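You operate a simulated robot arm through the tools that you are given. There is no shell and no other tool.

You run a simulated robot arm. Do the job below in one go: nothing can be reset, and whatever is moved stays where it is left.

TASK
Put things in order on the top of the refill cabinet. At the end: the brown cardboard tube from the top of the refill cabinet stands where the blue refill bottle stood; the green freshener (marked "PINE") from the top of the refill cabinet stands on top of the teal pack; the blue refill bottle from the top of the refill cabinet stands where the white hand cream jar stood; the white hand cream jar stands where the green freshener stood; whatever was shut is shut again. Leave all else as you found it, and nothing knocked over.

The check looks at the end state, three seconds after you hand in, the way a careful person would. Anything else that was tipped, shoved, dropped, spilled or broken makes it a failure.

THE ROBOT
A 6-joint arm with a two-finger parallel gripper, fixed in place. Base frame: the origin is at the foot of the arm, x ahead of it, y to its left, z up; the work surface is at about z = 880. Lengths are in mm, angles in rad, forces in N, time in s.
With the tool pointing down near the work surface it reaches from about 240 to 640 mm from the base axis. Its first joint turns from -1.152 to 1.152 rad. Payload 2.7 kg.
Tool frame: the origin (TCP) lies between the finger pads and is the grasp point; the fingertips stand 23 mm ahead of it; z points along the fingers, y is the line along which they close. The gripper opens to 94 mm. The fingers are 38 mm wide and 10 mm thick; the gripper's body (54 by 96 mm) begins 39 mm behind the TCP.
Orientation is that of the tool frame in the base frame, as [roll, pitch, yaw] about the fixed x, y, z axes, in that order (R = Rz(yaw) Ry(pitch) Rx(roll)). With the fingers straight down and closing along the base's y, the tool's x points along the base's -x, its y along +y and its z along -z.

THE INTERFACE
- The arm moves only by the tool arm_command. Its argument "series" is a list of rows, each a list of 6 numbers: the shift along the base's x, y, z in units of 30 mm (1.0 is 30 mm), then the turn, a rotation vector about the base's x, y, z in units of 8 degrees (1.0 is 8 degrees). In form: [[x, y, z, wx, wy, wz], ...]. A call has 1 to 20 rows; each row shifts and turns the commanded pose from where the row before left it. "fingers" is the opening in per cent of the stroke, from 0 (shut) to 100 (fully open), set as the call begins (left out, the last holds). A call with a number of a shift or a turn outside -1 to 1 is refused whole. A row lasts 0.2 s, in which the tool goes at most 50 mm and 0.15 rad; a call with a longer step from one row to the next is refused whole, and so is a gripper value outside its range. Where a pose cannot be reached the arm comes as near as it can. A force on the tool above 40 N (or 10 N above the force at the start of the call, whichever is more), or a blocked arm, ends the call early, and 0.2 s more pass. Each finger travels about 45 mm/s and halts on what it meets, pressing with about 44 N; the grip force reading is that of the motor and also rises with nothing between the fingers. The clock runs only during rows and for 0.2 s after the last one: add rows that do not move to give the fingers time. The reply holds the time, the measured pose of the TCP, the force on the tool along the base axes, the opening and the grip force, in the units named above and with some noise, with the torque about the TCP (base axes, N m) and any sound that the robot's microphone picked up.
- Cameras (640 x 400 px; columns grow to the right, rows downward): "scene" is fixed at [88.6, -447.8, 1398.6]; the picture's right is [0.60, -0.80, 0.00], its down [-0.47, -0.36, -0.80] and it looks along [0.64, 0.48, -0.59] (base axes); focal length 260 px, centre (320, 200). "wrist" rides on the gripper at [86, 16, -74] in the tool frame; the picture's right is [-0.18, 0.98, 0.00], its down [-0.58, -0.11, -0.81] and it looks along [-0.79, -0.15, 0.59] (tool axes); focal length 243 px, centre (320, 200). There is no depth. A picture from a camera that has moved, and an enlarged one, comes with that camera's place and axes in the base frame and with its lens.
- camera(camera): a new picture of that camera. No time passes.
- zoom(camera, box): a new picture of the part [left, top, right, bottom] of that camera's present view, enlarged. No time passes.
- close_job(): hands the job in; it is judged then, once.

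Nothing tells you positions but the pictures and the camera data. Unless the task says otherwise, let go and move clear before handing in.

The tools are called as name(argument=value, ...) on one line, values as JSON. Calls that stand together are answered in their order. arm_command: Moves the arm, as the interface text tells. Its arguments: {"type":"object","properties":{"series":{"type":"array","items":{"type":"array","items":{"type":"number"}}},"fingers":{"type":"number"}},"required":["series"]} The other tools are called the same way: camera (camera) takes a picture; zoom (camera, box) takes an enlarged picture of a part of a camera's view; close_job () hands the job in.

At the start:

```text
time_s: 0.0
tool_pos: [441.6, -65.8, 1166.0]
tool_rot: [-3.142, 0.0, -3.14]
ft_force: [-0.4, -0.4, 0.3]
torque: [0.0, 0.0, -0.04]
opening: 94.1
grip_force: 0.1
```

scene: 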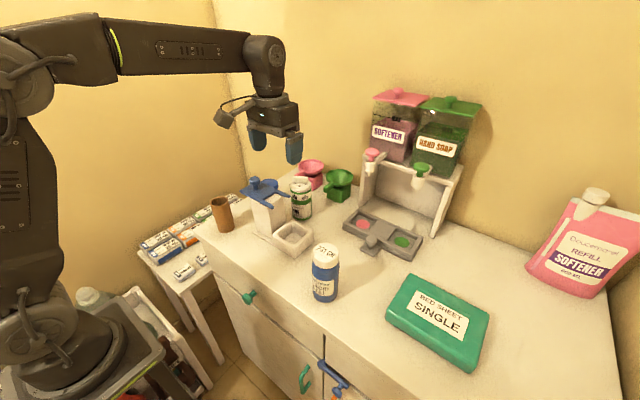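
wrist: 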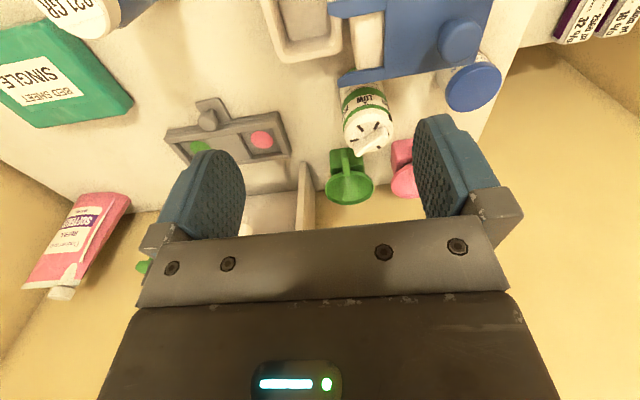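

I see a cabinet top with a brown tube, a blue-capped bottle, a green/white can, dispensers and a teal pack. I'll take enlarged views before moving to identify each object.

zoom(camera="scene", box=[190, 150, 350, 250])

zoom(camera="scene", box=[200, 230, 400, 400])

zoom(camera="scene", box=[340, 80, 500, 270])

zoom(camera="scene", box=[60, 180, 240, 400])

zoom(camera="wrist", box=[240, 0, 520, 210])

zoom(camera="wrist", box=[0, 0, 240, 200])

```text
4.00 times, centred on (270, 200) of scene
camera zoom: at [88.6, -447.8, 1398.6], right [0.6, -0.8, 0.0], down [-0.47, -0.36, -0.8], along [0.64, 0.48, -0.59], focal length 1038 px, centre (520, 200)
```

zoom: 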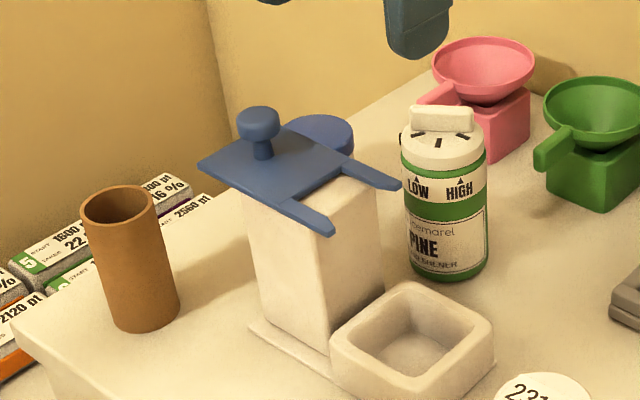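

```text
2.35 times, centred on (300, 315) of scene
camera zoom: at [88.6, -447.8, 1398.6], right [0.6, -0.8, 0.0], down [-0.47, -0.36, -0.8], along [0.64, 0.48, -0.59], focal length 611 px, centre (367, -71)
```

zoom: 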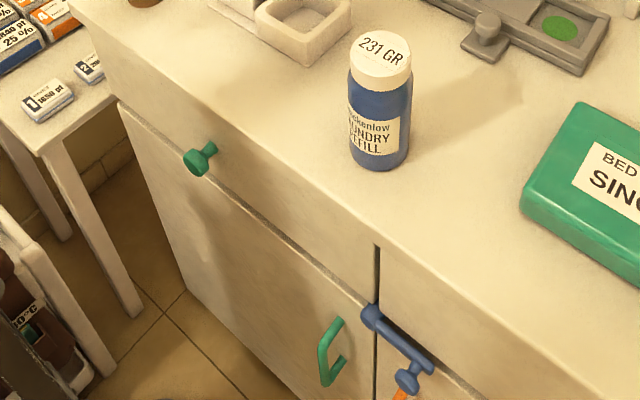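

```text
2.11 times, centred on (420, 175) of scene
camera zoom: at [88.6, -447.8, 1398.6], right [0.6, -0.8, 0.0], down [-0.47, -0.36, -0.8], along [0.64, 0.48, -0.59], focal length 546 px, centre (110, 253)
```

zoom: 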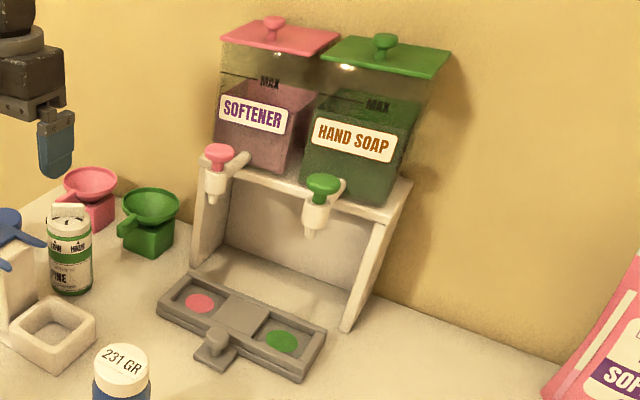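

```text
1.82 times, centred on (150, 290) of scene
camera zoom: at [88.6, -447.8, 1398.6], right [0.6, -0.8, 0.0], down [-0.47, -0.36, -0.8], along [0.64, 0.48, -0.59], focal length 472 px, centre (629, 36)
```

zoom: 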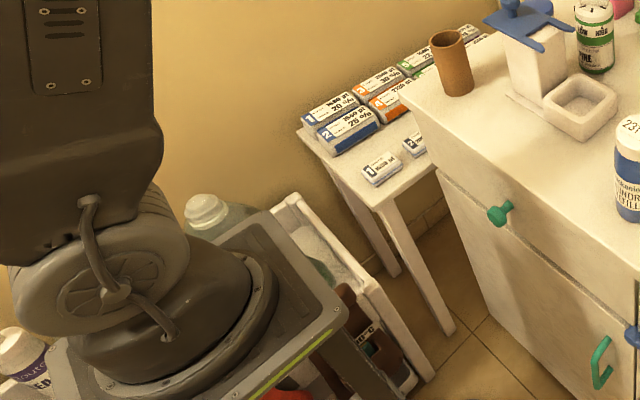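

```text
1.90 times, centred on (380, 105) of wrist
camera zoom: at [355.6, -48.1, 1238.9], right [0.18, 0.98, 0.0], down [0.58, -0.11, 0.81], along [0.79, -0.15, -0.59], focal length 462 px, centre (206, 381)
```

zoom: 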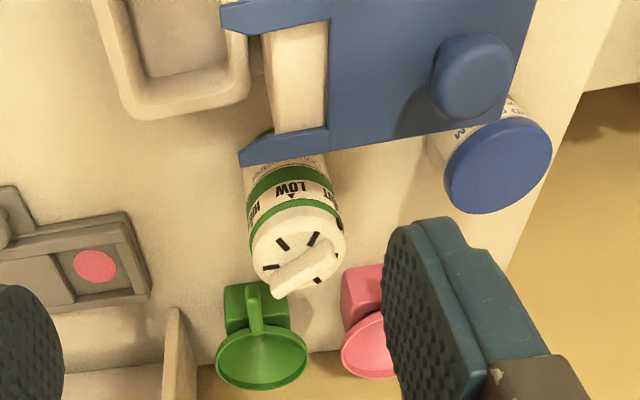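

```text
2.00 times, centred on (120, 100) of wrist
camera zoom: at [355.6, -48.1, 1238.9], right [0.18, 0.98, 0.0], down [0.58, -0.11, 0.81], along [0.79, -0.15, -0.59], focal length 485 px, centre (720, 400)
```

zoom: 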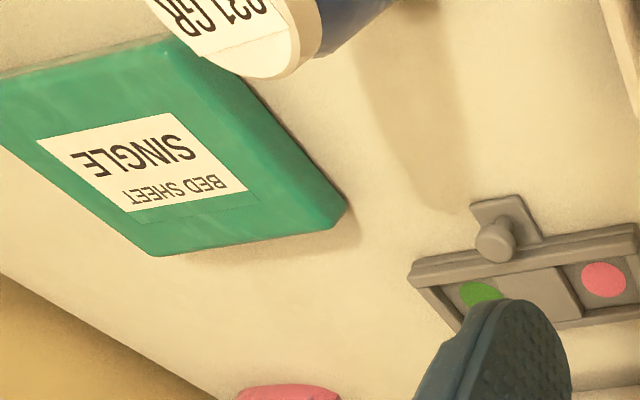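

The PINE can is at about (550,-32), the tube about (373,108), the blue refill bottle about (371,-252). A white jar with a blue lid is mostly hidden behind the tower, at about (555,112). I'll move the wrist camera left, staying high, to look at that jar.

arm_command(series=[[0, 1, 0, 0, 0, 0], [0, 1, 0, 0, 0, 0], [0, 1, 0, 0, 0, 0], [0, 1, 0, 0, 0, 0], [0, 1, 0, 0, 0, 0], [0, 0.5, 0, 0, 0, 0]], fingers=100)

camera(camera="wrist")

camera(camera="scene")

```text
time_s: 1.4
tool_pos: [443.1, 97.1, 1165.9]
tool_rot: [3.141, 0.002, 3.142]
ft_force: [0.1, 0.8, -0.3]
torque: [0.0, 0.02, 0.0]
opening: 94.1
grip_force: 0.0
```

```text
taken
camera wrist: at [357.0, 114.2, 1238.2], right [0.18, 0.98, 0.0], down [0.58, -0.11, 0.81], along [0.79, -0.15, -0.59], focal length 243 px, centre (320, 200)
```

wrist: 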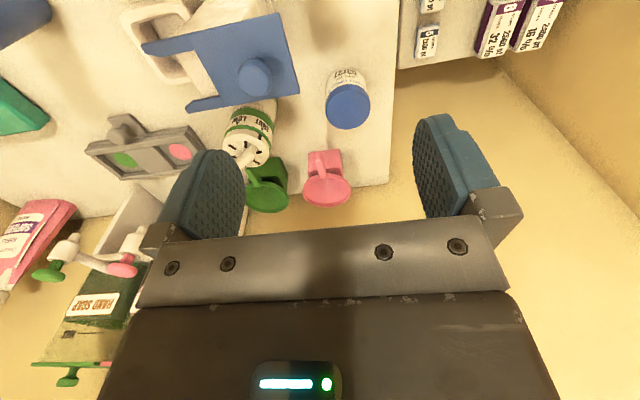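

```text
taken
```

scene: 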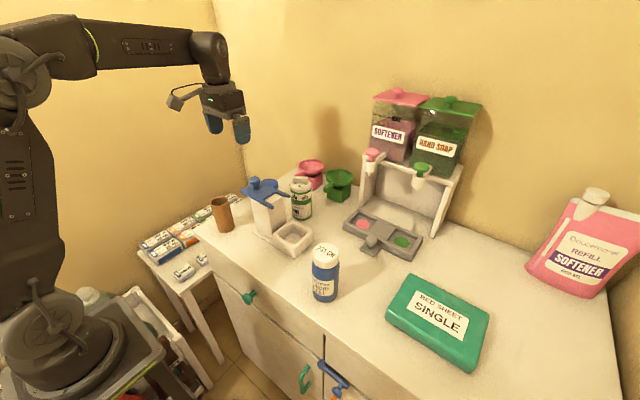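

zoom(camera="wrist", box=[220, 40, 400, 220])

zoom(camera="wrist", box=[100, 0, 320, 140])

```text
2.22 times, centred on (310, 130) of wrist
camera zoom: at [357.0, 114.2, 1238.2], right [0.18, 0.98, 0.0], down [0.58, -0.11, 0.81], along [0.79, -0.15, -0.59], focal length 539 px, centre (342, 356)
```

zoom: 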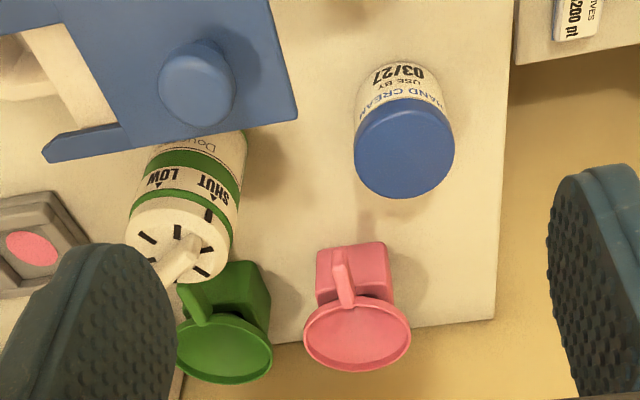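

```text
2.86 times, centred on (210, 70) of wrist
camera zoom: at [357.0, 114.2, 1238.2], right [0.18, 0.98, 0.0], down [0.58, -0.11, 0.81], along [0.79, -0.15, -0.59], focal length 693 px, centre (634, 571)
```

zoom: 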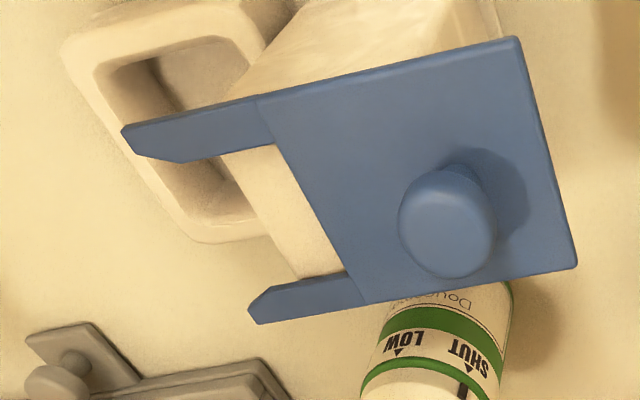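

The white jar with the blue lid reads "HAND CREAM" and stands at about (557,116), roughly 53 mm tall. Next I want closer views of the can, the bottle and the teal pack.

zoom(camera="scene", box=[370, 260, 500, 380])

zoom(camera="scene", box=[290, 230, 370, 310])

zoom(camera="scene", box=[270, 160, 340, 230])

zoom(camera="scene", box=[195, 180, 255, 245])

zoom(camera="wrist", box=[310, 50, 390, 140])

```text
3.33 times, centred on (435, 320) of scene
camera zoom: at [88.6, -447.8, 1398.6], right [0.6, -0.8, 0.0], down [-0.47, -0.36, -0.8], along [0.64, 0.48, -0.59], focal length 865 px, centre (-63, -200)
```

zoom: 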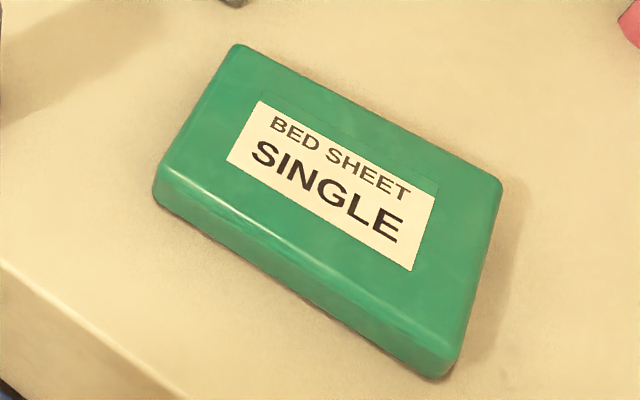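

```text
5.00 times, centred on (330, 270) of scene
camera zoom: at [88.6, -447.8, 1398.6], right [0.6, -0.8, 0.0], down [-0.47, -0.36, -0.8], along [0.64, 0.48, -0.59], focal length 1298 px, centre (270, -150)
```

zoom: 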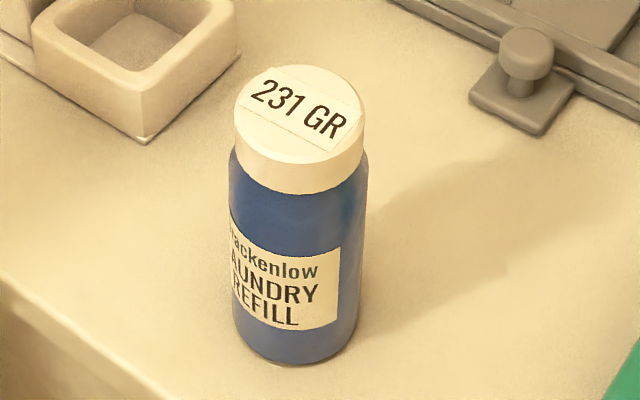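

```text
5.71 times, centred on (305, 195) of scene
camera zoom: at [88.6, -447.8, 1398.6], right [0.6, -0.8, 0.0], down [-0.47, -0.36, -0.8], along [0.64, 0.48, -0.59], focal length 1483 px, centre (406, 229)
```

zoom: 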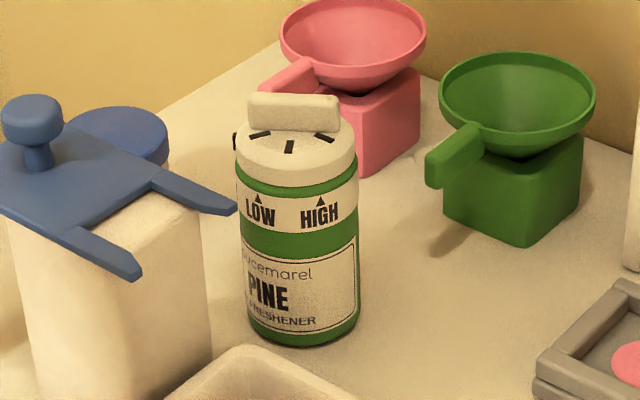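

```text
6.15 times, centred on (225, 212) of scene
camera zoom: at [88.6, -447.8, 1398.6], right [0.6, -0.8, 0.0], down [-0.47, -0.36, -0.8], along [0.64, 0.48, -0.59], focal length 1597 px, centre (905, 123)
```

zoom: 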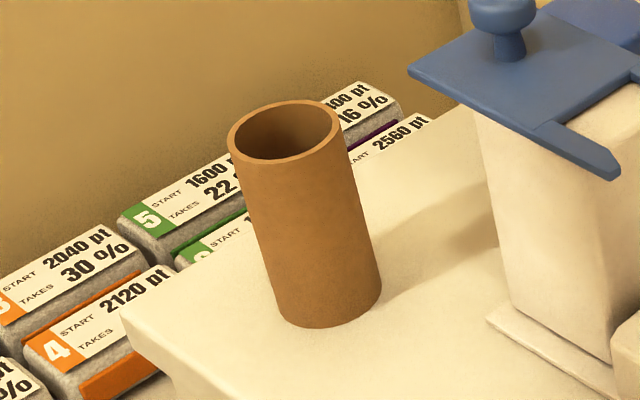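

```text
4.44 times, centred on (350, 95) of wrist
camera zoom: at [357.0, 114.2, 1238.2], right [0.18, 0.98, 0.0], down [0.58, -0.11, 0.81], along [0.79, -0.15, -0.59], focal length 1078 px, centre (187, 667)
```

zoom: 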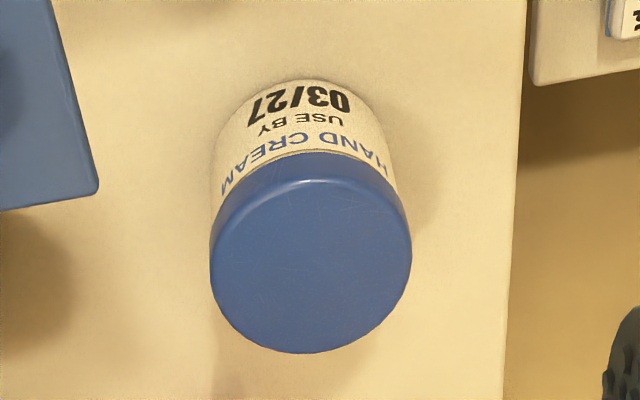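

I want to check how large the wrist camera body is before bringing it near the tower's knob.

zoom(camera="scene", box=[150, 60, 270, 160])

```text
4.00 times, centred on (210, 110) of scene
camera zoom: at [88.6, -447.8, 1398.6], right [0.6, -0.8, 0.0], down [-0.47, -0.36, -0.8], along [0.64, 0.48, -0.59], focal length 1038 px, centre (760, 560)
```

zoom: 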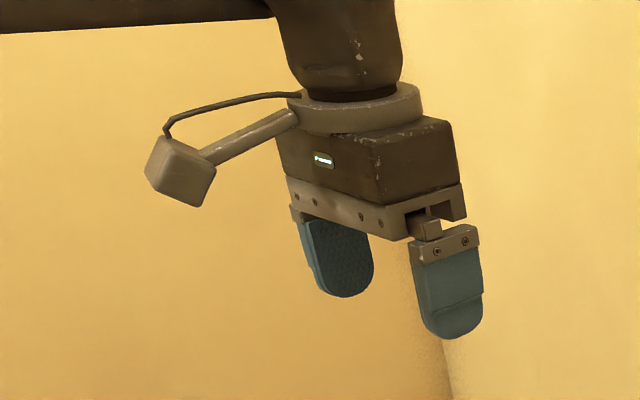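

The camera body is about a 30 mm box, so I'll turn the gripper about 20° to keep it away from the tower's knob. Now I go above the PINE can at about (551,-27), still at z 1166.

arm_command(series=[[0.72, -0.827, 0, 0, 0, 0.5], [0.72, -0.827, 0, 0, 0, 0.5], [0.72, -0.827, 0, 0, 0, 0.5], [0.72, -0.827, 0, 0, 0, 0.5], [0.72, -0.827, 0, 0, 0, 0.5], [0, 0, 0, 0, 0, 0]], fingers=100)

camera(camera="wrist")

camera(camera="scene")

```text
time_s: 2.8
tool_pos: [551.9, -26.4, 1165.3]
tool_rot: [-3.139, -0.002, -2.789]
ft_force: [0.0, 0.6, 0.3]
torque: [-0.01, 0.0, -0.01]
opening: 94.1
grip_force: 0.0
```

```text
taken
camera wrist: at [465.8, -40.0, 1238.6], right [-0.16, 0.99, 0.0], down [0.58, 0.1, 0.81], along [0.8, 0.13, -0.59], focal length 243 px, centre (320, 200)
```

wrist: 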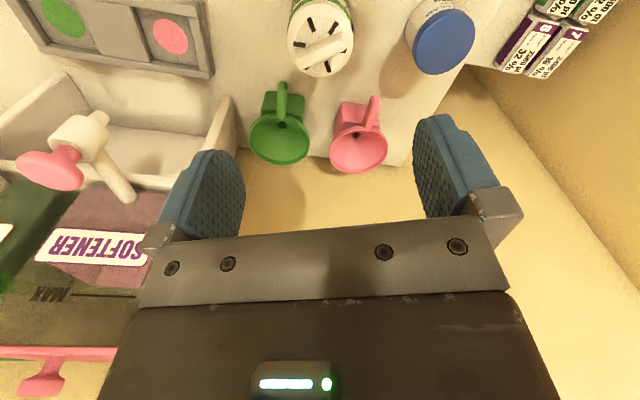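

```text
taken
```

scene: 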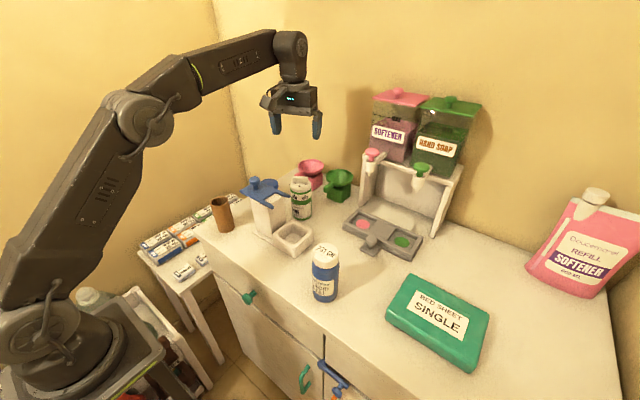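

Above the can; a closer look to refine its axis before descending.

zoom(camera="wrist", box=[270, 0, 370, 90])

zoom(camera="wrist", box=[390, 0, 490, 90])

```text
4.44 times, centred on (320, 45) of wrist
camera zoom: at [465.8, -40.0, 1238.6], right [-0.16, 0.99, 0.0], down [0.58, 0.1, 0.81], along [0.8, 0.13, -0.59], focal length 1078 px, centre (320, 889)
```

zoom: 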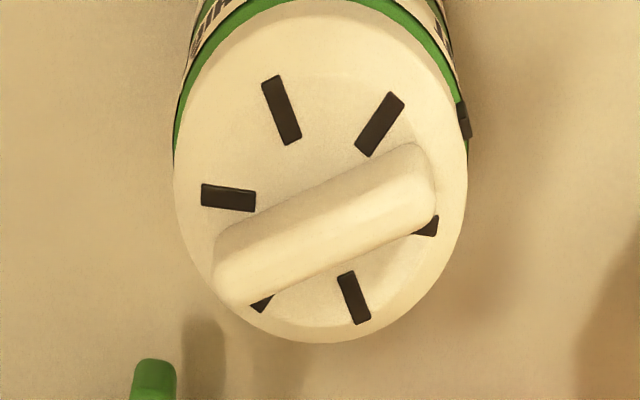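

```text
4.44 times, centred on (440, 45) of wrist
camera zoom: at [465.8, -40.0, 1238.6], right [-0.16, 0.99, 0.0], down [0.58, 0.1, 0.81], along [0.8, 0.13, -0.59], focal length 1078 px, centre (-213, 889)
```

zoom: 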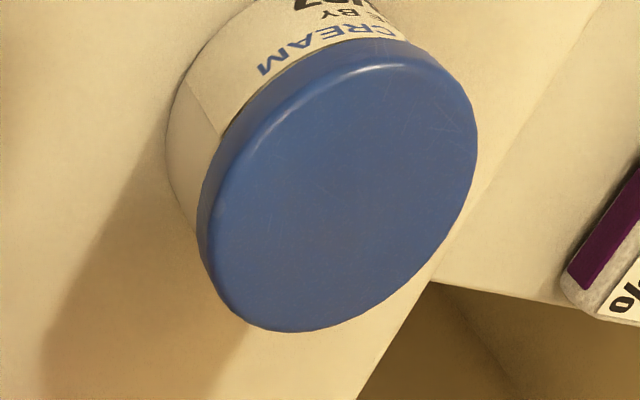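

The can's axis works out at about (560,-25), with the top disc near z 990 and the dial bar up to about 1005. I'll shift slightly and descend partway, then check.

arm_command(series=[[0.27, 0.05, -0.3, 0, 0, 0], [0, 0, -0.9, 0, 0, 0], [0, 0, -0.9, 0, 0, 0], [0, 0, -0.9, 0, 0, 0], [0, 0, -0.9, 0, 0, 0], [0, 0, -0.4, 0, 0, 0], [0, 0, 0, 0, 0, 0]])

camera(camera="wrist")

zoom(camera="scene", box=[220, 110, 360, 240])

```text
time_s: 4.4
tool_pos: [556.7, -22.8, 1035.9]
tool_rot: [-3.141, 0.001, -2.793]
ft_force: [-0.7, 0.0, -0.5]
torque: [-0.01, -0.01, 0.0]
opening: 93.9
grip_force: 0.1
```

```text
taken
camera wrist: at [470.3, -36.5, 1109.4], right [-0.16, 0.99, 0.0], down [0.58, 0.1, 0.81], along [0.8, 0.13, -0.59], focal length 243 px, centre (320, 200)
```

wrist: 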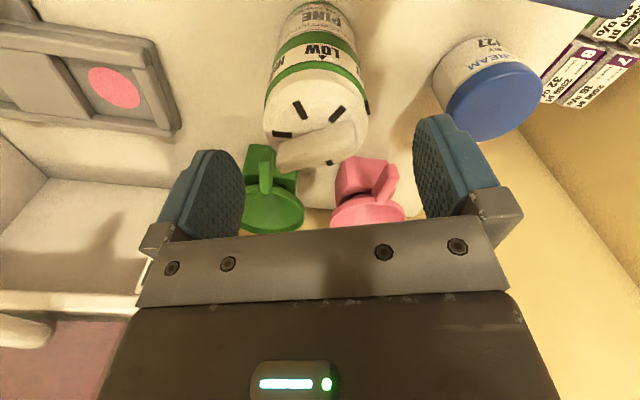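

```text
3.08 times, centred on (290, 175) of scene
camera zoom: at [88.6, -447.8, 1398.6], right [0.6, -0.8, 0.0], down [-0.47, -0.36, -0.8], along [0.64, 0.48, -0.59], focal length 798 px, centre (412, 277)
```

zoom: 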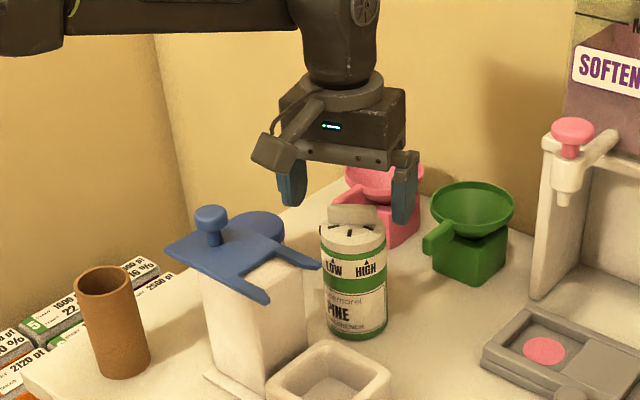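

zoom(camera="wrist", box=[240, 0, 400, 200])

```text
2.00 times, centred on (320, 100) of wrist
camera zoom: at [470.3, -36.5, 1109.4], right [-0.16, 0.99, 0.0], down [0.58, 0.1, 0.81], along [0.8, 0.13, -0.59], focal length 485 px, centre (320, 400)
```

zoom: 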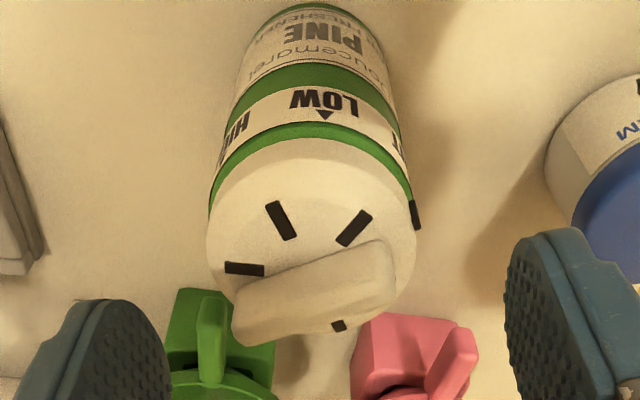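

Triangulating again gives the can axis at about (560,-24) with its top near z 998. Descending slowly to TCP z 982 so the fingertips are at 959 and the palm clears the dial bar.

arm_command(series=[[0.08, -0.02, -0.46, 0, 0, 0], [0, 0, -0.46, 0, 0, 0], [0, 0, -0.46, 0, 0, 0], [0, 0, -0.2, 0, 0, 0], [0, 0, -0.25, 0, 0, 0], [0, 0, 0, 0, 0, 0]])

camera(camera="wrist")

zoom(camera="scene", box=[240, 130, 360, 240])

```text
time_s: 5.8
tool_pos: [559.4, -22.9, 982.0]
tool_rot: [3.141, -0.001, -2.793]
ft_force: [1.0, 0.3, -0.9]
torque: [0.0, 0.0, 0.0]
opening: 94.2
grip_force: 0.1
```

```text
taken
camera wrist: at [472.5, -37.7, 1055.0], right [-0.16, 0.99, 0.0], down [0.58, 0.1, 0.81], along [0.8, 0.13, -0.59], focal length 243 px, centre (320, 200)
```

wrist: 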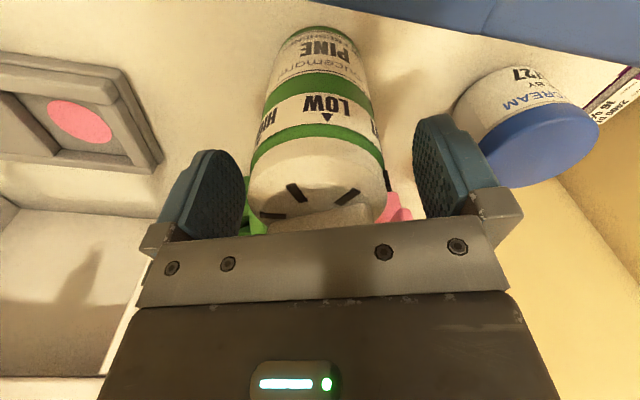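

```text
3.64 times, centred on (300, 185) of scene
camera zoom: at [88.6, -447.8, 1398.6], right [0.6, -0.8, 0.0], down [-0.47, -0.36, -0.8], along [0.64, 0.48, -0.59], focal length 944 px, centre (393, 254)
```

zoom: 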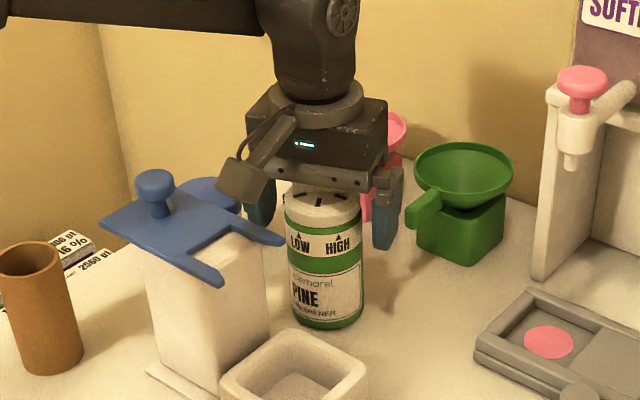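

The fingers straddle the can, but there's a small black tab on the dial's rim at the left side that I don't want to push. Let me look at it closely before closing.

zoom(camera="wrist", box=[340, 120, 440, 230])

zoom(camera="wrist", box=[240, 20, 400, 230])

```text
3.64 times, centred on (390, 175) of wrist
camera zoom: at [472.5, -37.7, 1055.0], right [-0.16, 0.99, 0.0], down [0.58, 0.1, 0.81], along [0.8, 0.13, -0.59], focal length 882 px, centre (66, 291)
```

zoom: 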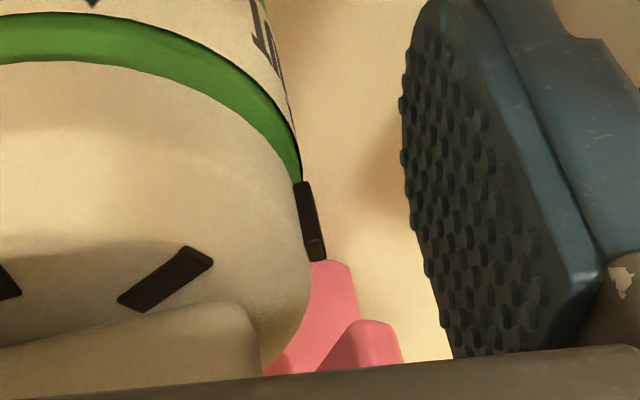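

```text
1.90 times, centred on (320, 125) of wrist
camera zoom: at [472.5, -37.7, 1055.0], right [-0.16, 0.99, 0.0], down [0.58, 0.1, 0.81], along [0.8, 0.13, -0.59], focal length 462 px, centre (320, 343)
```

zoom: 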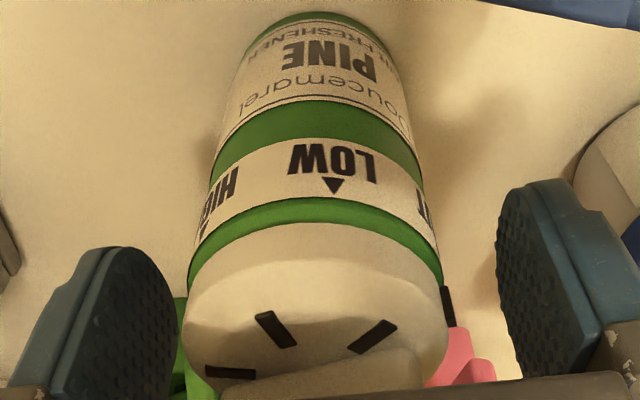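

The dial has a protruding black pointer right where my left finger would land. I'll lift clear, turn the gripper about -70°, so the fingers close well away from the pointer, then check before going down again.

arm_command(series=[[0, 0, 1, 0, 0, 0], [0, 0, 1, 0, 0, 0], [0, 0, 0.3, 0, 0, -0.97], [0, 0, 0, 0, 0, -0.97], [0, 0, 0, 0, 0, -0.97], [0, 0, 0, 0, 0, -0.97], [0, 0, 0, 0, 0, -0.97], [0, 0, 0, 0, 0, -0.97], [0, 0, 0, 0, 0, -0.97], [0, 0, 0, 0, 0, -0.97], [0, 0, 0, 0, 0, -0.97], [0, 0, 0, 0, 0, 0]])

camera(camera="wrist")

zoom(camera="scene", box=[220, 110, 360, 240])

```text
time_s: 8.4
tool_pos: [559.6, -24.1, 1051.5]
tool_rot: [3.141, 0.001, 2.27]
ft_force: [0.2, -0.4, 0.1]
torque: [0.02, -0.01, -0.02]
opening: 94.0
grip_force: 0.0
```

```text
taken
camera wrist: at [516.9, 54.4, 1124.4], right [0.87, 0.49, 0.0], down [0.29, -0.51, 0.81], along [0.4, -0.7, -0.59], focal length 243 px, centre (320, 200)
```

wrist: 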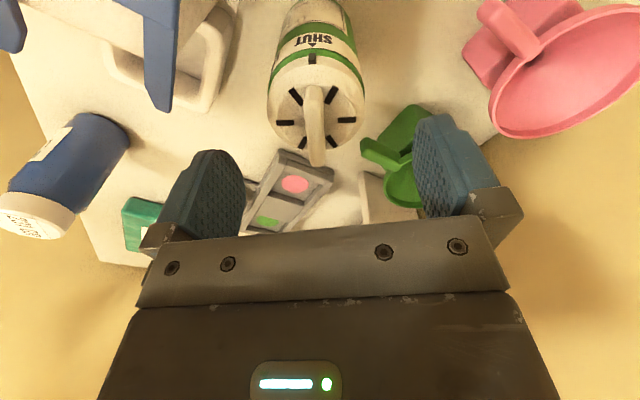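

```text
3.08 times, centred on (290, 175) of scene
camera zoom: at [88.6, -447.8, 1398.6], right [0.6, -0.8, 0.0], down [-0.47, -0.36, -0.8], along [0.64, 0.48, -0.59], focal length 798 px, centre (412, 277)
```

zoom: 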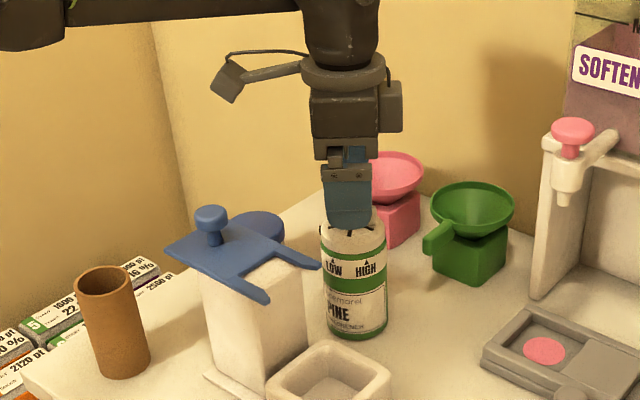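

The pointer sits under "SHUT" and now faces the camera, away from both fingers. Checking the can's centre relative to the fingers.

zoom(camera="wrist", box=[240, 0, 400, 200])

```text
2.00 times, centred on (320, 100) of wrist
camera zoom: at [516.9, 54.4, 1124.4], right [0.87, 0.49, 0.0], down [0.29, -0.51, 0.81], along [0.4, -0.7, -0.59], focal length 485 px, centre (320, 400)
```

zoom: 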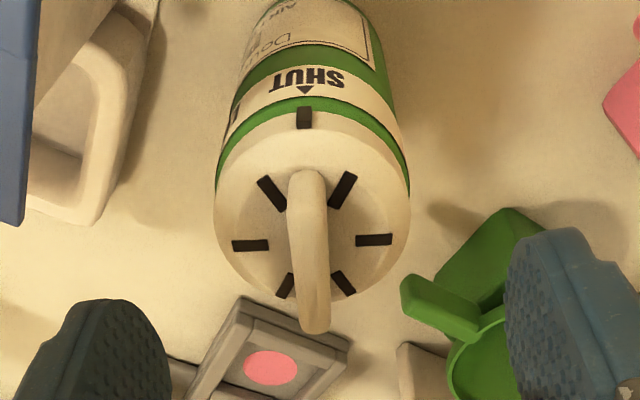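

Centred within a couple of mm. Descending to z 982.

arm_command(series=[[0, -0.05, -0.7, 0, 0, 0], [0, 0, -0.7, 0, 0, 0], [0, 0, -0.5, 0, 0, 0], [0, 0, -0.4, 0, 0, 0], [0, 0, 0, 0, 0, 0]])

camera(camera="wrist")

zoom(camera="scene", box=[240, 130, 360, 240])

```text
time_s: 9.6
tool_pos: [561.1, -23.5, 980.5]
tool_rot: [-3.14, -0.001, 2.273]
ft_force: [-1.0, 0.2, 0.9]
torque: [0.02, -0.01, -0.01]
opening: 94.2
grip_force: 0.0
```

```text
taken
camera wrist: at [518.1, 53.9, 1054.3], right [0.87, 0.49, 0.0], down [0.29, -0.51, 0.81], along [0.4, -0.7, -0.59], focal length 243 px, centre (320, 200)
```

wrist: 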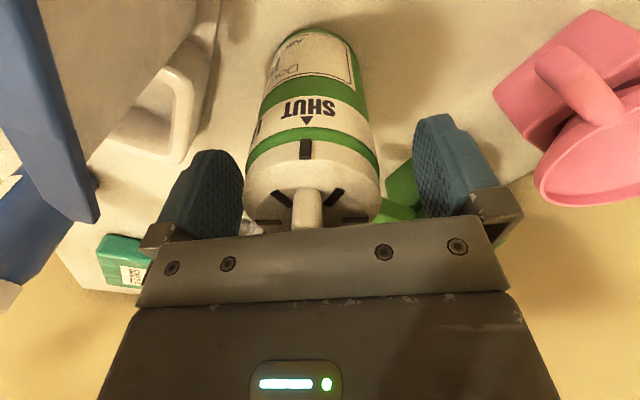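

```text
3.64 times, centred on (300, 185) of scene
camera zoom: at [88.6, -447.8, 1398.6], right [0.6, -0.8, 0.0], down [-0.47, -0.36, -0.8], along [0.64, 0.48, -0.59], focal length 944 px, centre (393, 254)
```

zoom: 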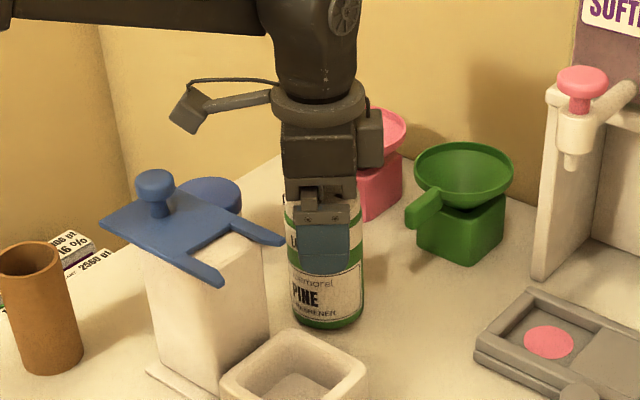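

Everything is clear; I'll trim the pose by about 2 mm and close the fingers on the can.

arm_command(series=[[-0.07, -0.06, 0, 0, 0, 0], [0, 0, 0, 0, 0, 0]])

arm_command(series=[[0, 0, 0, 0, 0, 0], [0, 0, 0, 0, 0, 0], [0, 0, 0, 0, 0, 0], [0, 0, 0, 0, 0, 0], [0, 0, 0, 0, 0, 0]], fingers=40)

camera(camera="wrist")

```text
time_s: 10.2
tool_pos: [558.4, -25.4, 981.6]
tool_rot: [3.141, 0.002, 2.272]
ft_force: [1.7, 0.4, 1.7]
torque: [-0.02, 0.01, -0.02]
opening: 94.2
grip_force: 0.1
```

```text
time_s: 11.4
tool_pos: [559.1, -25.7, 980.1]
tool_rot: [-3.139, 0.001, 2.272]
ft_force: [-0.9, -1.1, 1.0]
torque: [-0.02, -0.02, -0.02]
opening: 60.4
grip_force: 44.4
```

```text
taken
camera wrist: at [515.8, 51.4, 1054.4], right [0.87, 0.49, 0.0], down [0.29, -0.51, 0.81], along [0.4, -0.7, -0.59], focal length 243 px, centre (320, 200)
```

wrist: 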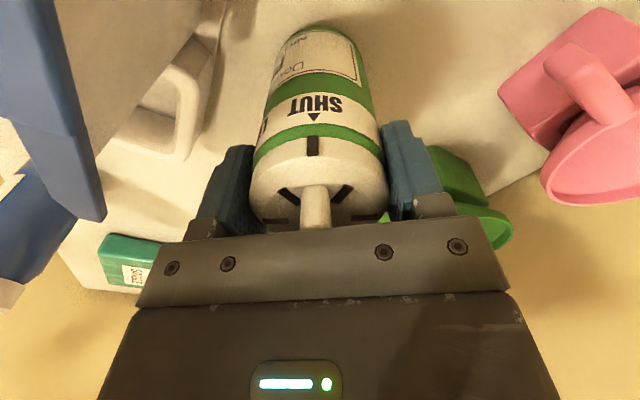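

Gripped at 60.4 mm with 44 N, TCP at about (559,-25.5,981). Lifting straight up.

arm_command(series=[[0, 0, 0.4, 0, 0, 0], [0, 0, 0.9, 0, 0, 0], [0, 0, 1, 0, 0, 0], [0, 0, 1, 0, 0, 0], [0, 0, 0.7, 0, 0, 0], [0, 0, 0, 0, 0, 0]])

camera(camera="wrist")

camera(camera="scene")

```text
time_s: 12.8
tool_pos: [556.7, -25.0, 1101.0]
tool_rot: [-3.14, 0.002, 2.272]
ft_force: [-0.1, 0.3, -0.6]
torque: [0.01, 0.0, 0.0]
opening: 60.5
grip_force: 44.1
```

```text
taken
camera wrist: at [513.1, 51.5, 1174.1], right [0.87, 0.49, 0.0], down [0.29, -0.51, 0.81], along [0.4, -0.7, -0.59], focal length 243 px, centre (320, 200)
```

wrist: 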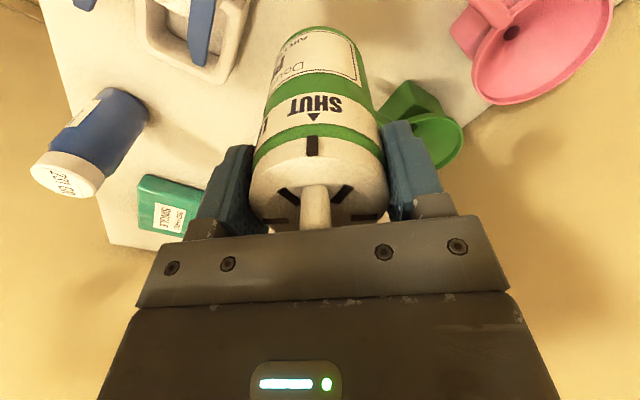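

```text
taken
```

scene: 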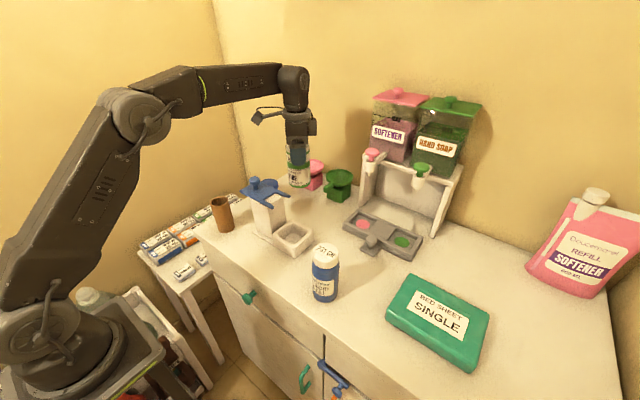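

Lifted cleanly with the dial unchanged. Now carrying it across at height to above the teal pack, keeping x away from the dispensers.

arm_command(series=[[-0.276, -0.983, 0, 0, 0, 0], [-0.276, -0.983, 0, 0, 0, 0], [-0.276, -0.983, 0, 0, 0, 0], [-0.276, -0.983, 0, 0, 0, 0], [-0.276, -0.983, 0, 0, 0, 0], [-0.276, -0.983, 0, 0, 0, 0], [-0.276, -0.983, 0, 0, 0, 0], [-0.276, -0.983, 0, 0, 0, 0], [-0.276, -0.983, 0, 0, 0, 0], [-0.276, -0.983, 0, 0, 0, 0], [-0.276, -0.983, 0, 0, 0, 0], [-0.276, -0.983, 0, 0, 0, 0], [-0.276, -0.983, 0, 0, 0, 0], [-0.276, -0.983, 0, 0, 0, 0], [0, 0, 0, 0, 0, 0], [0, 0, 0, 0, 0, 0]])

camera(camera="wrist")

camera(camera="scene")

```text
time_s: 16.2
tool_pos: [434.0, -421.3, 1095.8]
tool_rot: [-3.141, -0.001, 2.273]
ft_force: [0.1, 0.1, -1.6]
torque: [0.0, 0.01, -0.01]
opening: 60.8
grip_force: 43.9
out of reach, approached as far as the arm can: row 13, 14
```

```text
taken
camera wrist: at [391.7, -344.4, 1169.1], right [0.87, 0.49, 0.0], down [0.29, -0.51, 0.81], along [0.4, -0.7, -0.59], focal length 243 px, centre (320, 200)
```

wrist: 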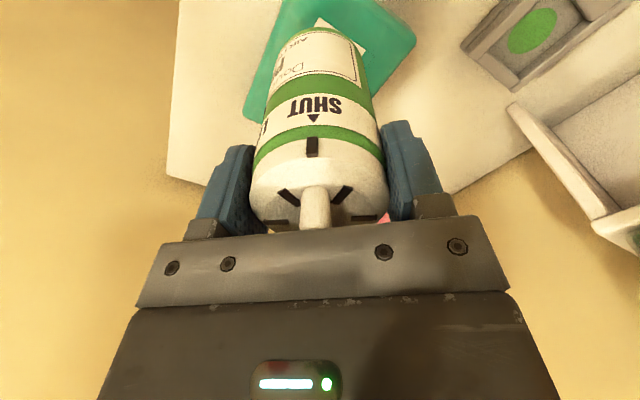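

```text
taken
```

scene: 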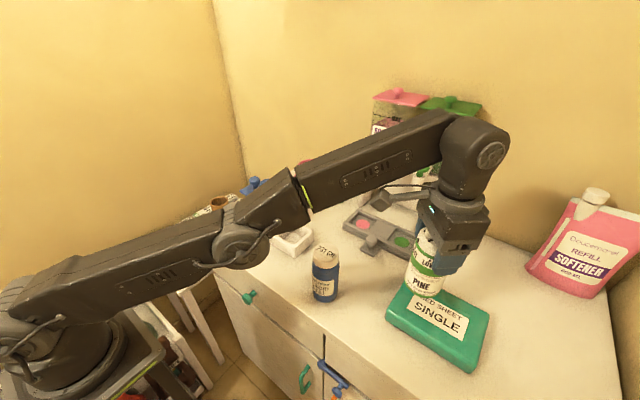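

Here the arm is at its reach limit at this height (434,-421,1096). Reach grows lower down, so I'll descend partway and see whether it gets to the intended spot.

arm_command(series=[[0, 0, -0.5, 0, 0, 0], [0, 0, -0.5, 0, 0, 0], [0, 0, -0.4, 0, 0, 0], [0, 0, 0, 0, 0, 0]])

camera(camera="scene")

camera(camera="wrist")

```text
time_s: 17.2
tool_pos: [443.0, -430.1, 1056.2]
tool_rot: [3.14, 0.0, 2.274]
ft_force: [0.2, -0.4, -1.8]
torque: [0.0, -0.01, -0.05]
opening: 60.5
grip_force: 44.2
out of reach, approached as far as the arm can: row 1, 2, 3
```

```text
taken
```

scene: 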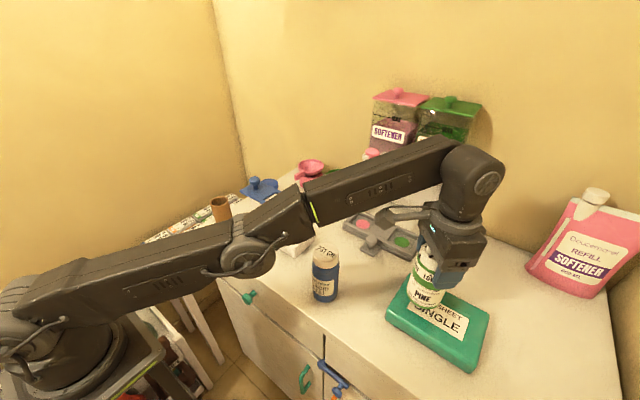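

```text
taken
camera wrist: at [400.6, -352.5, 1130.6], right [0.87, 0.49, 0.0], down [0.29, -0.51, 0.81], along [0.4, -0.7, -0.59], focal length 243 px, centre (320, 200)
```

wrist: 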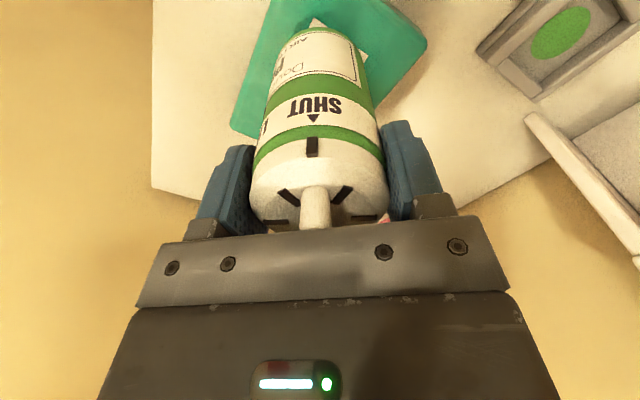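

Reach improves going down (now 443,-430,1056). Continuing down gently to about 10 mm above the pack.

arm_command(series=[[0, 0, -0.4, 0, 0, 0], [0, 0, -0.4, 0, 0, 0], [0, 0, -0.4, 0, 0, 0], [0, 0, 0, 0, 0, 0]])

zoom(camera="scene", box=[370, 200, 500, 380])

camera(camera="wrist")

```text
time_s: 18.2
tool_pos: [451.1, -434.1, 1024.2]
tool_rot: [3.141, 0.0, 2.273]
ft_force: [0.4, 0.7, -1.2]
torque: [0.02, 0.0, 0.01]
opening: 60.4
grip_force: 43.9
out of reach, approached as far as the arm can: row 1, 2, 3
```

```text
2.22 times, centred on (435, 290) of scene
camera zoom: at [88.6, -447.8, 1398.6], right [0.6, -0.8, 0.0], down [-0.47, -0.36, -0.8], along [0.64, 0.48, -0.59], focal length 577 px, centre (64, 0)
```

zoom: 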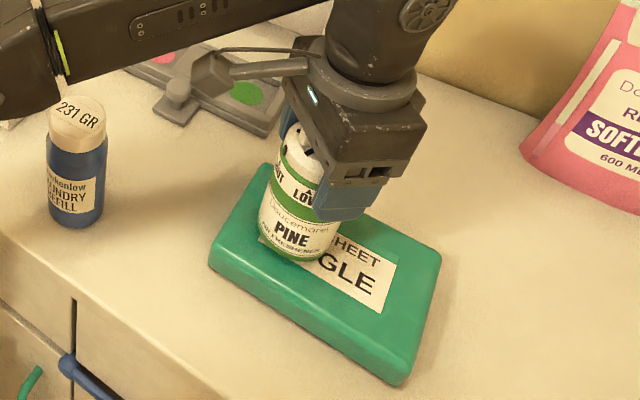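

```text
taken
camera wrist: at [408.3, -357.3, 1096.7], right [0.87, 0.49, 0.0], down [0.29, -0.51, 0.81], along [0.4, -0.7, -0.59], focal length 243 px, centre (320, 200)
```

wrist: 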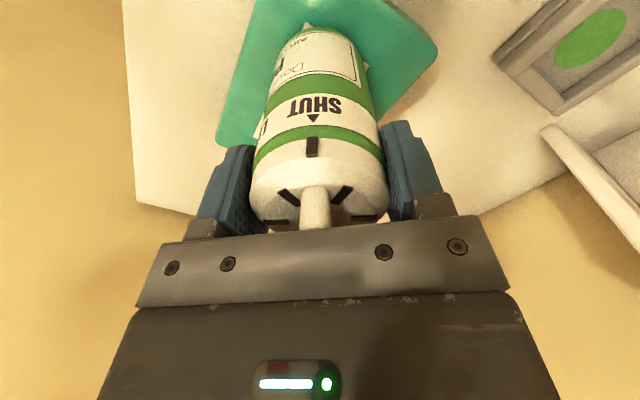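

The can hangs just above the pack. I'll pull the command slightly inward so it is within reach, avoiding sideways drift on contact, and see where it sits.

arm_command(series=[[-0.2, 0, 0, 0, 0, 0], [0, 0, 0, 0, 0, 0]])

```text
time_s: 18.8
tool_pos: [447.5, -437.7, 1024.4]
tool_rot: [3.141, -0.001, 2.273]
ft_force: [-0.1, 0.6, -2.1]
torque: [0.02, 0.0, 0.02]
opening: 60.3
grip_force: 43.7
out of reach, approached as far as the arm can: row 1
```

arm_command(series=[[-0.25, 0.25, 0, 0, 0, 0], [0, 0, 0, 0, 0, 0]])

```text
time_s: 19.4
tool_pos: [448.7, -438.0, 1026.0]
tool_rot: [-3.14, 0.0, 2.273]
ft_force: [0.0, 0.6, -1.2]
torque: [-0.03, 0.03, 0.01]
opening: 60.4
grip_force: 43.5
out of reach, approached as far as the arm can: row 1
```

arm_command(series=[[-0.25, 0.25, 0, 0, 0, 0], [0, 0, 0, 0, 0, 0]])

```text
time_s: 20.0
tool_pos: [440.3, -431.1, 1026.4]
tool_rot: [3.14, 0.001, 2.272]
ft_force: [-0.9, 0.1, -0.3]
torque: [0.0, 0.02, -0.01]
opening: 60.5
grip_force: 44.2
out of reach, approached as far as the arm can: row 1
```

arm_command(series=[[0, 0, 0, 0, 0, 0], [0, 0, 0, 0, 0, 0]])

zoom(camera="scene", box=[370, 200, 500, 380])

```text
time_s: 20.6
tool_pos: [441.1, -430.4, 1026.4]
tool_rot: [3.141, 0.0, 2.271]
ft_force: [1.3, 0.7, -2.1]
torque: [0.0, -0.03, -0.01]
opening: 60.3
grip_force: 43.5
```

```text
2.22 times, centred on (435, 290) of scene
camera zoom: at [88.6, -447.8, 1398.6], right [0.6, -0.8, 0.0], down [-0.47, -0.36, -0.8], along [0.64, 0.48, -0.59], focal length 577 px, centre (64, 0)
```

zoom: 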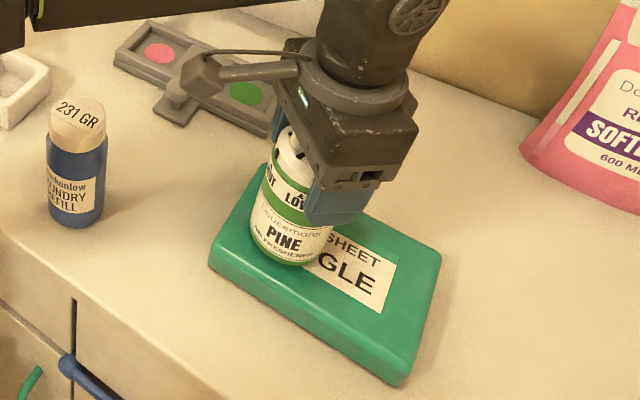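

Command and pose agree now at (441,-430,1026). I'll nudge a little further onto the pack while lowering to just above it.

arm_command(series=[[0.05, -0.1, -0.12, 0, 0, 0], [0.05, -0.1, -0.12, 0, 0, 0], [0, 0, 0, 0, 0, 0]])

zoom(camera="scene", box=[400, 230, 480, 330])

```text
time_s: 21.4
tool_pos: [445.7, -435.0, 1019.1]
tool_rot: [-3.141, 0.0, 2.272]
ft_force: [0.7, -0.2, -0.4]
torque: [-0.01, -0.02, 0.02]
opening: 60.3
grip_force: 43.7
```

```text
4.00 times, centred on (440, 280) of scene
camera zoom: at [88.6, -447.8, 1398.6], right [0.6, -0.8, 0.0], down [-0.47, -0.36, -0.8], along [0.64, 0.48, -0.59], focal length 1038 px, centre (-160, -120)
```

zoom: 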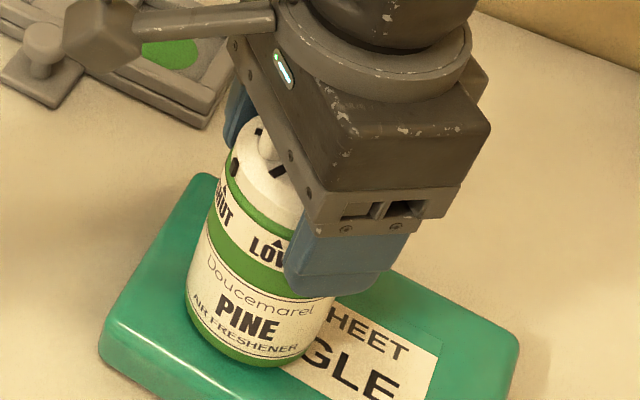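

Now lowering in ~2 mm steps and watching the vertical force for contact.

arm_command(series=[[0, 0, -0.07, 0, 0, 0], [0, 0, -0.07, 0, 0, 0]])

arm_command(series=[[0, 0, -0.05, 0, 0, 0], [0, 0, 0, 0, 0, 0]])

```text
time_s: 22.0
tool_pos: [444.5, -437.3, 1016.7]
tool_rot: [3.141, 0.004, 2.273]
ft_force: [1.6, 1.8, 7.0]
torque: [0.45, 0.06, -0.06]
opening: 60.1
grip_force: 43.9
```

```text
time_s: 22.6
tool_pos: [444.8, -436.1, 1016.9]
tool_rot: [3.141, 0.005, 2.272]
ft_force: [0.5, 5.4, 20.5]
torque: [1.05, 0.22, -0.08]
opening: 60.4
grip_force: 44.3
```

Contact: 20 N upward at z≈1016.5, so the can rests on the pack. I'll ease up about 1.2 mm and open the fingers gently.

arm_command(series=[[0, 0, 0.04, 0, 0, 0], [0, 0, 0, 0, 0, 0]])

```text
time_s: 23.2
tool_pos: [443.9, -436.7, 1015.7]
tool_rot: [3.141, 0.004, 2.272]
ft_force: [0.1, 6.5, 20.6]
torque: [0.77, 0.14, -0.06]
opening: 60.5
grip_force: 44.0
```

arm_command(series=[[0, 0, 0.04, 0, 0, 0], [0, 0, 0, 0, 0, 0], [0, 0, 0, 0, 0, 0]])

```text
time_s: 24.0
tool_pos: [444.6, -438.5, 1017.4]
tool_rot: [3.141, 0.001, 2.273]
ft_force: [-0.3, 4.4, 18.4]
torque: [0.4, -0.01, -0.05]
opening: 60.3
grip_force: 43.9
```

arm_command(series=[[0, 0, 0.04, 0, 0, 0], [0, 0, 0, 0, 0, 0], [0, 0, 0, 0, 0, 0]])

zoom(camera="scene", box=[400, 230, 480, 330])

camera(camera="wrist")

```text
time_s: 24.8
tool_pos: [443.7, -437.4, 1017.6]
tool_rot: [3.14, 0.0, 2.274]
ft_force: [2.9, 0.0, 6.1]
torque: [-0.14, -0.3, 0.09]
opening: 60.6
grip_force: 43.9
```

```text
4.00 times, centred on (440, 280) of scene
camera zoom: at [88.6, -447.7, 1398.7], right [0.6, -0.8, 0.0], down [-0.47, -0.36, -0.8], along [0.64, 0.48, -0.59], focal length 1038 px, centre (-160, -120)
```

zoom: 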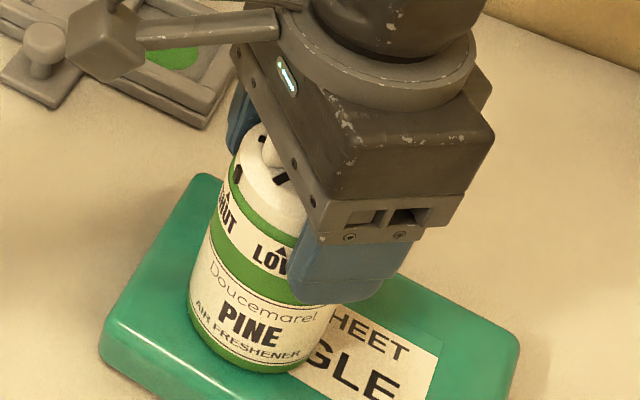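

```text
taken
camera wrist: at [401.4, -361.1, 1090.3], right [0.87, 0.49, 0.0], down [0.29, -0.51, 0.81], along [0.4, -0.7, -0.59], focal length 243 px, centre (320, 200)
```

wrist: 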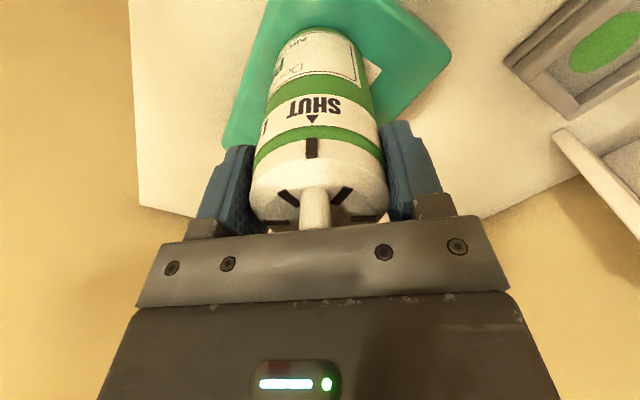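

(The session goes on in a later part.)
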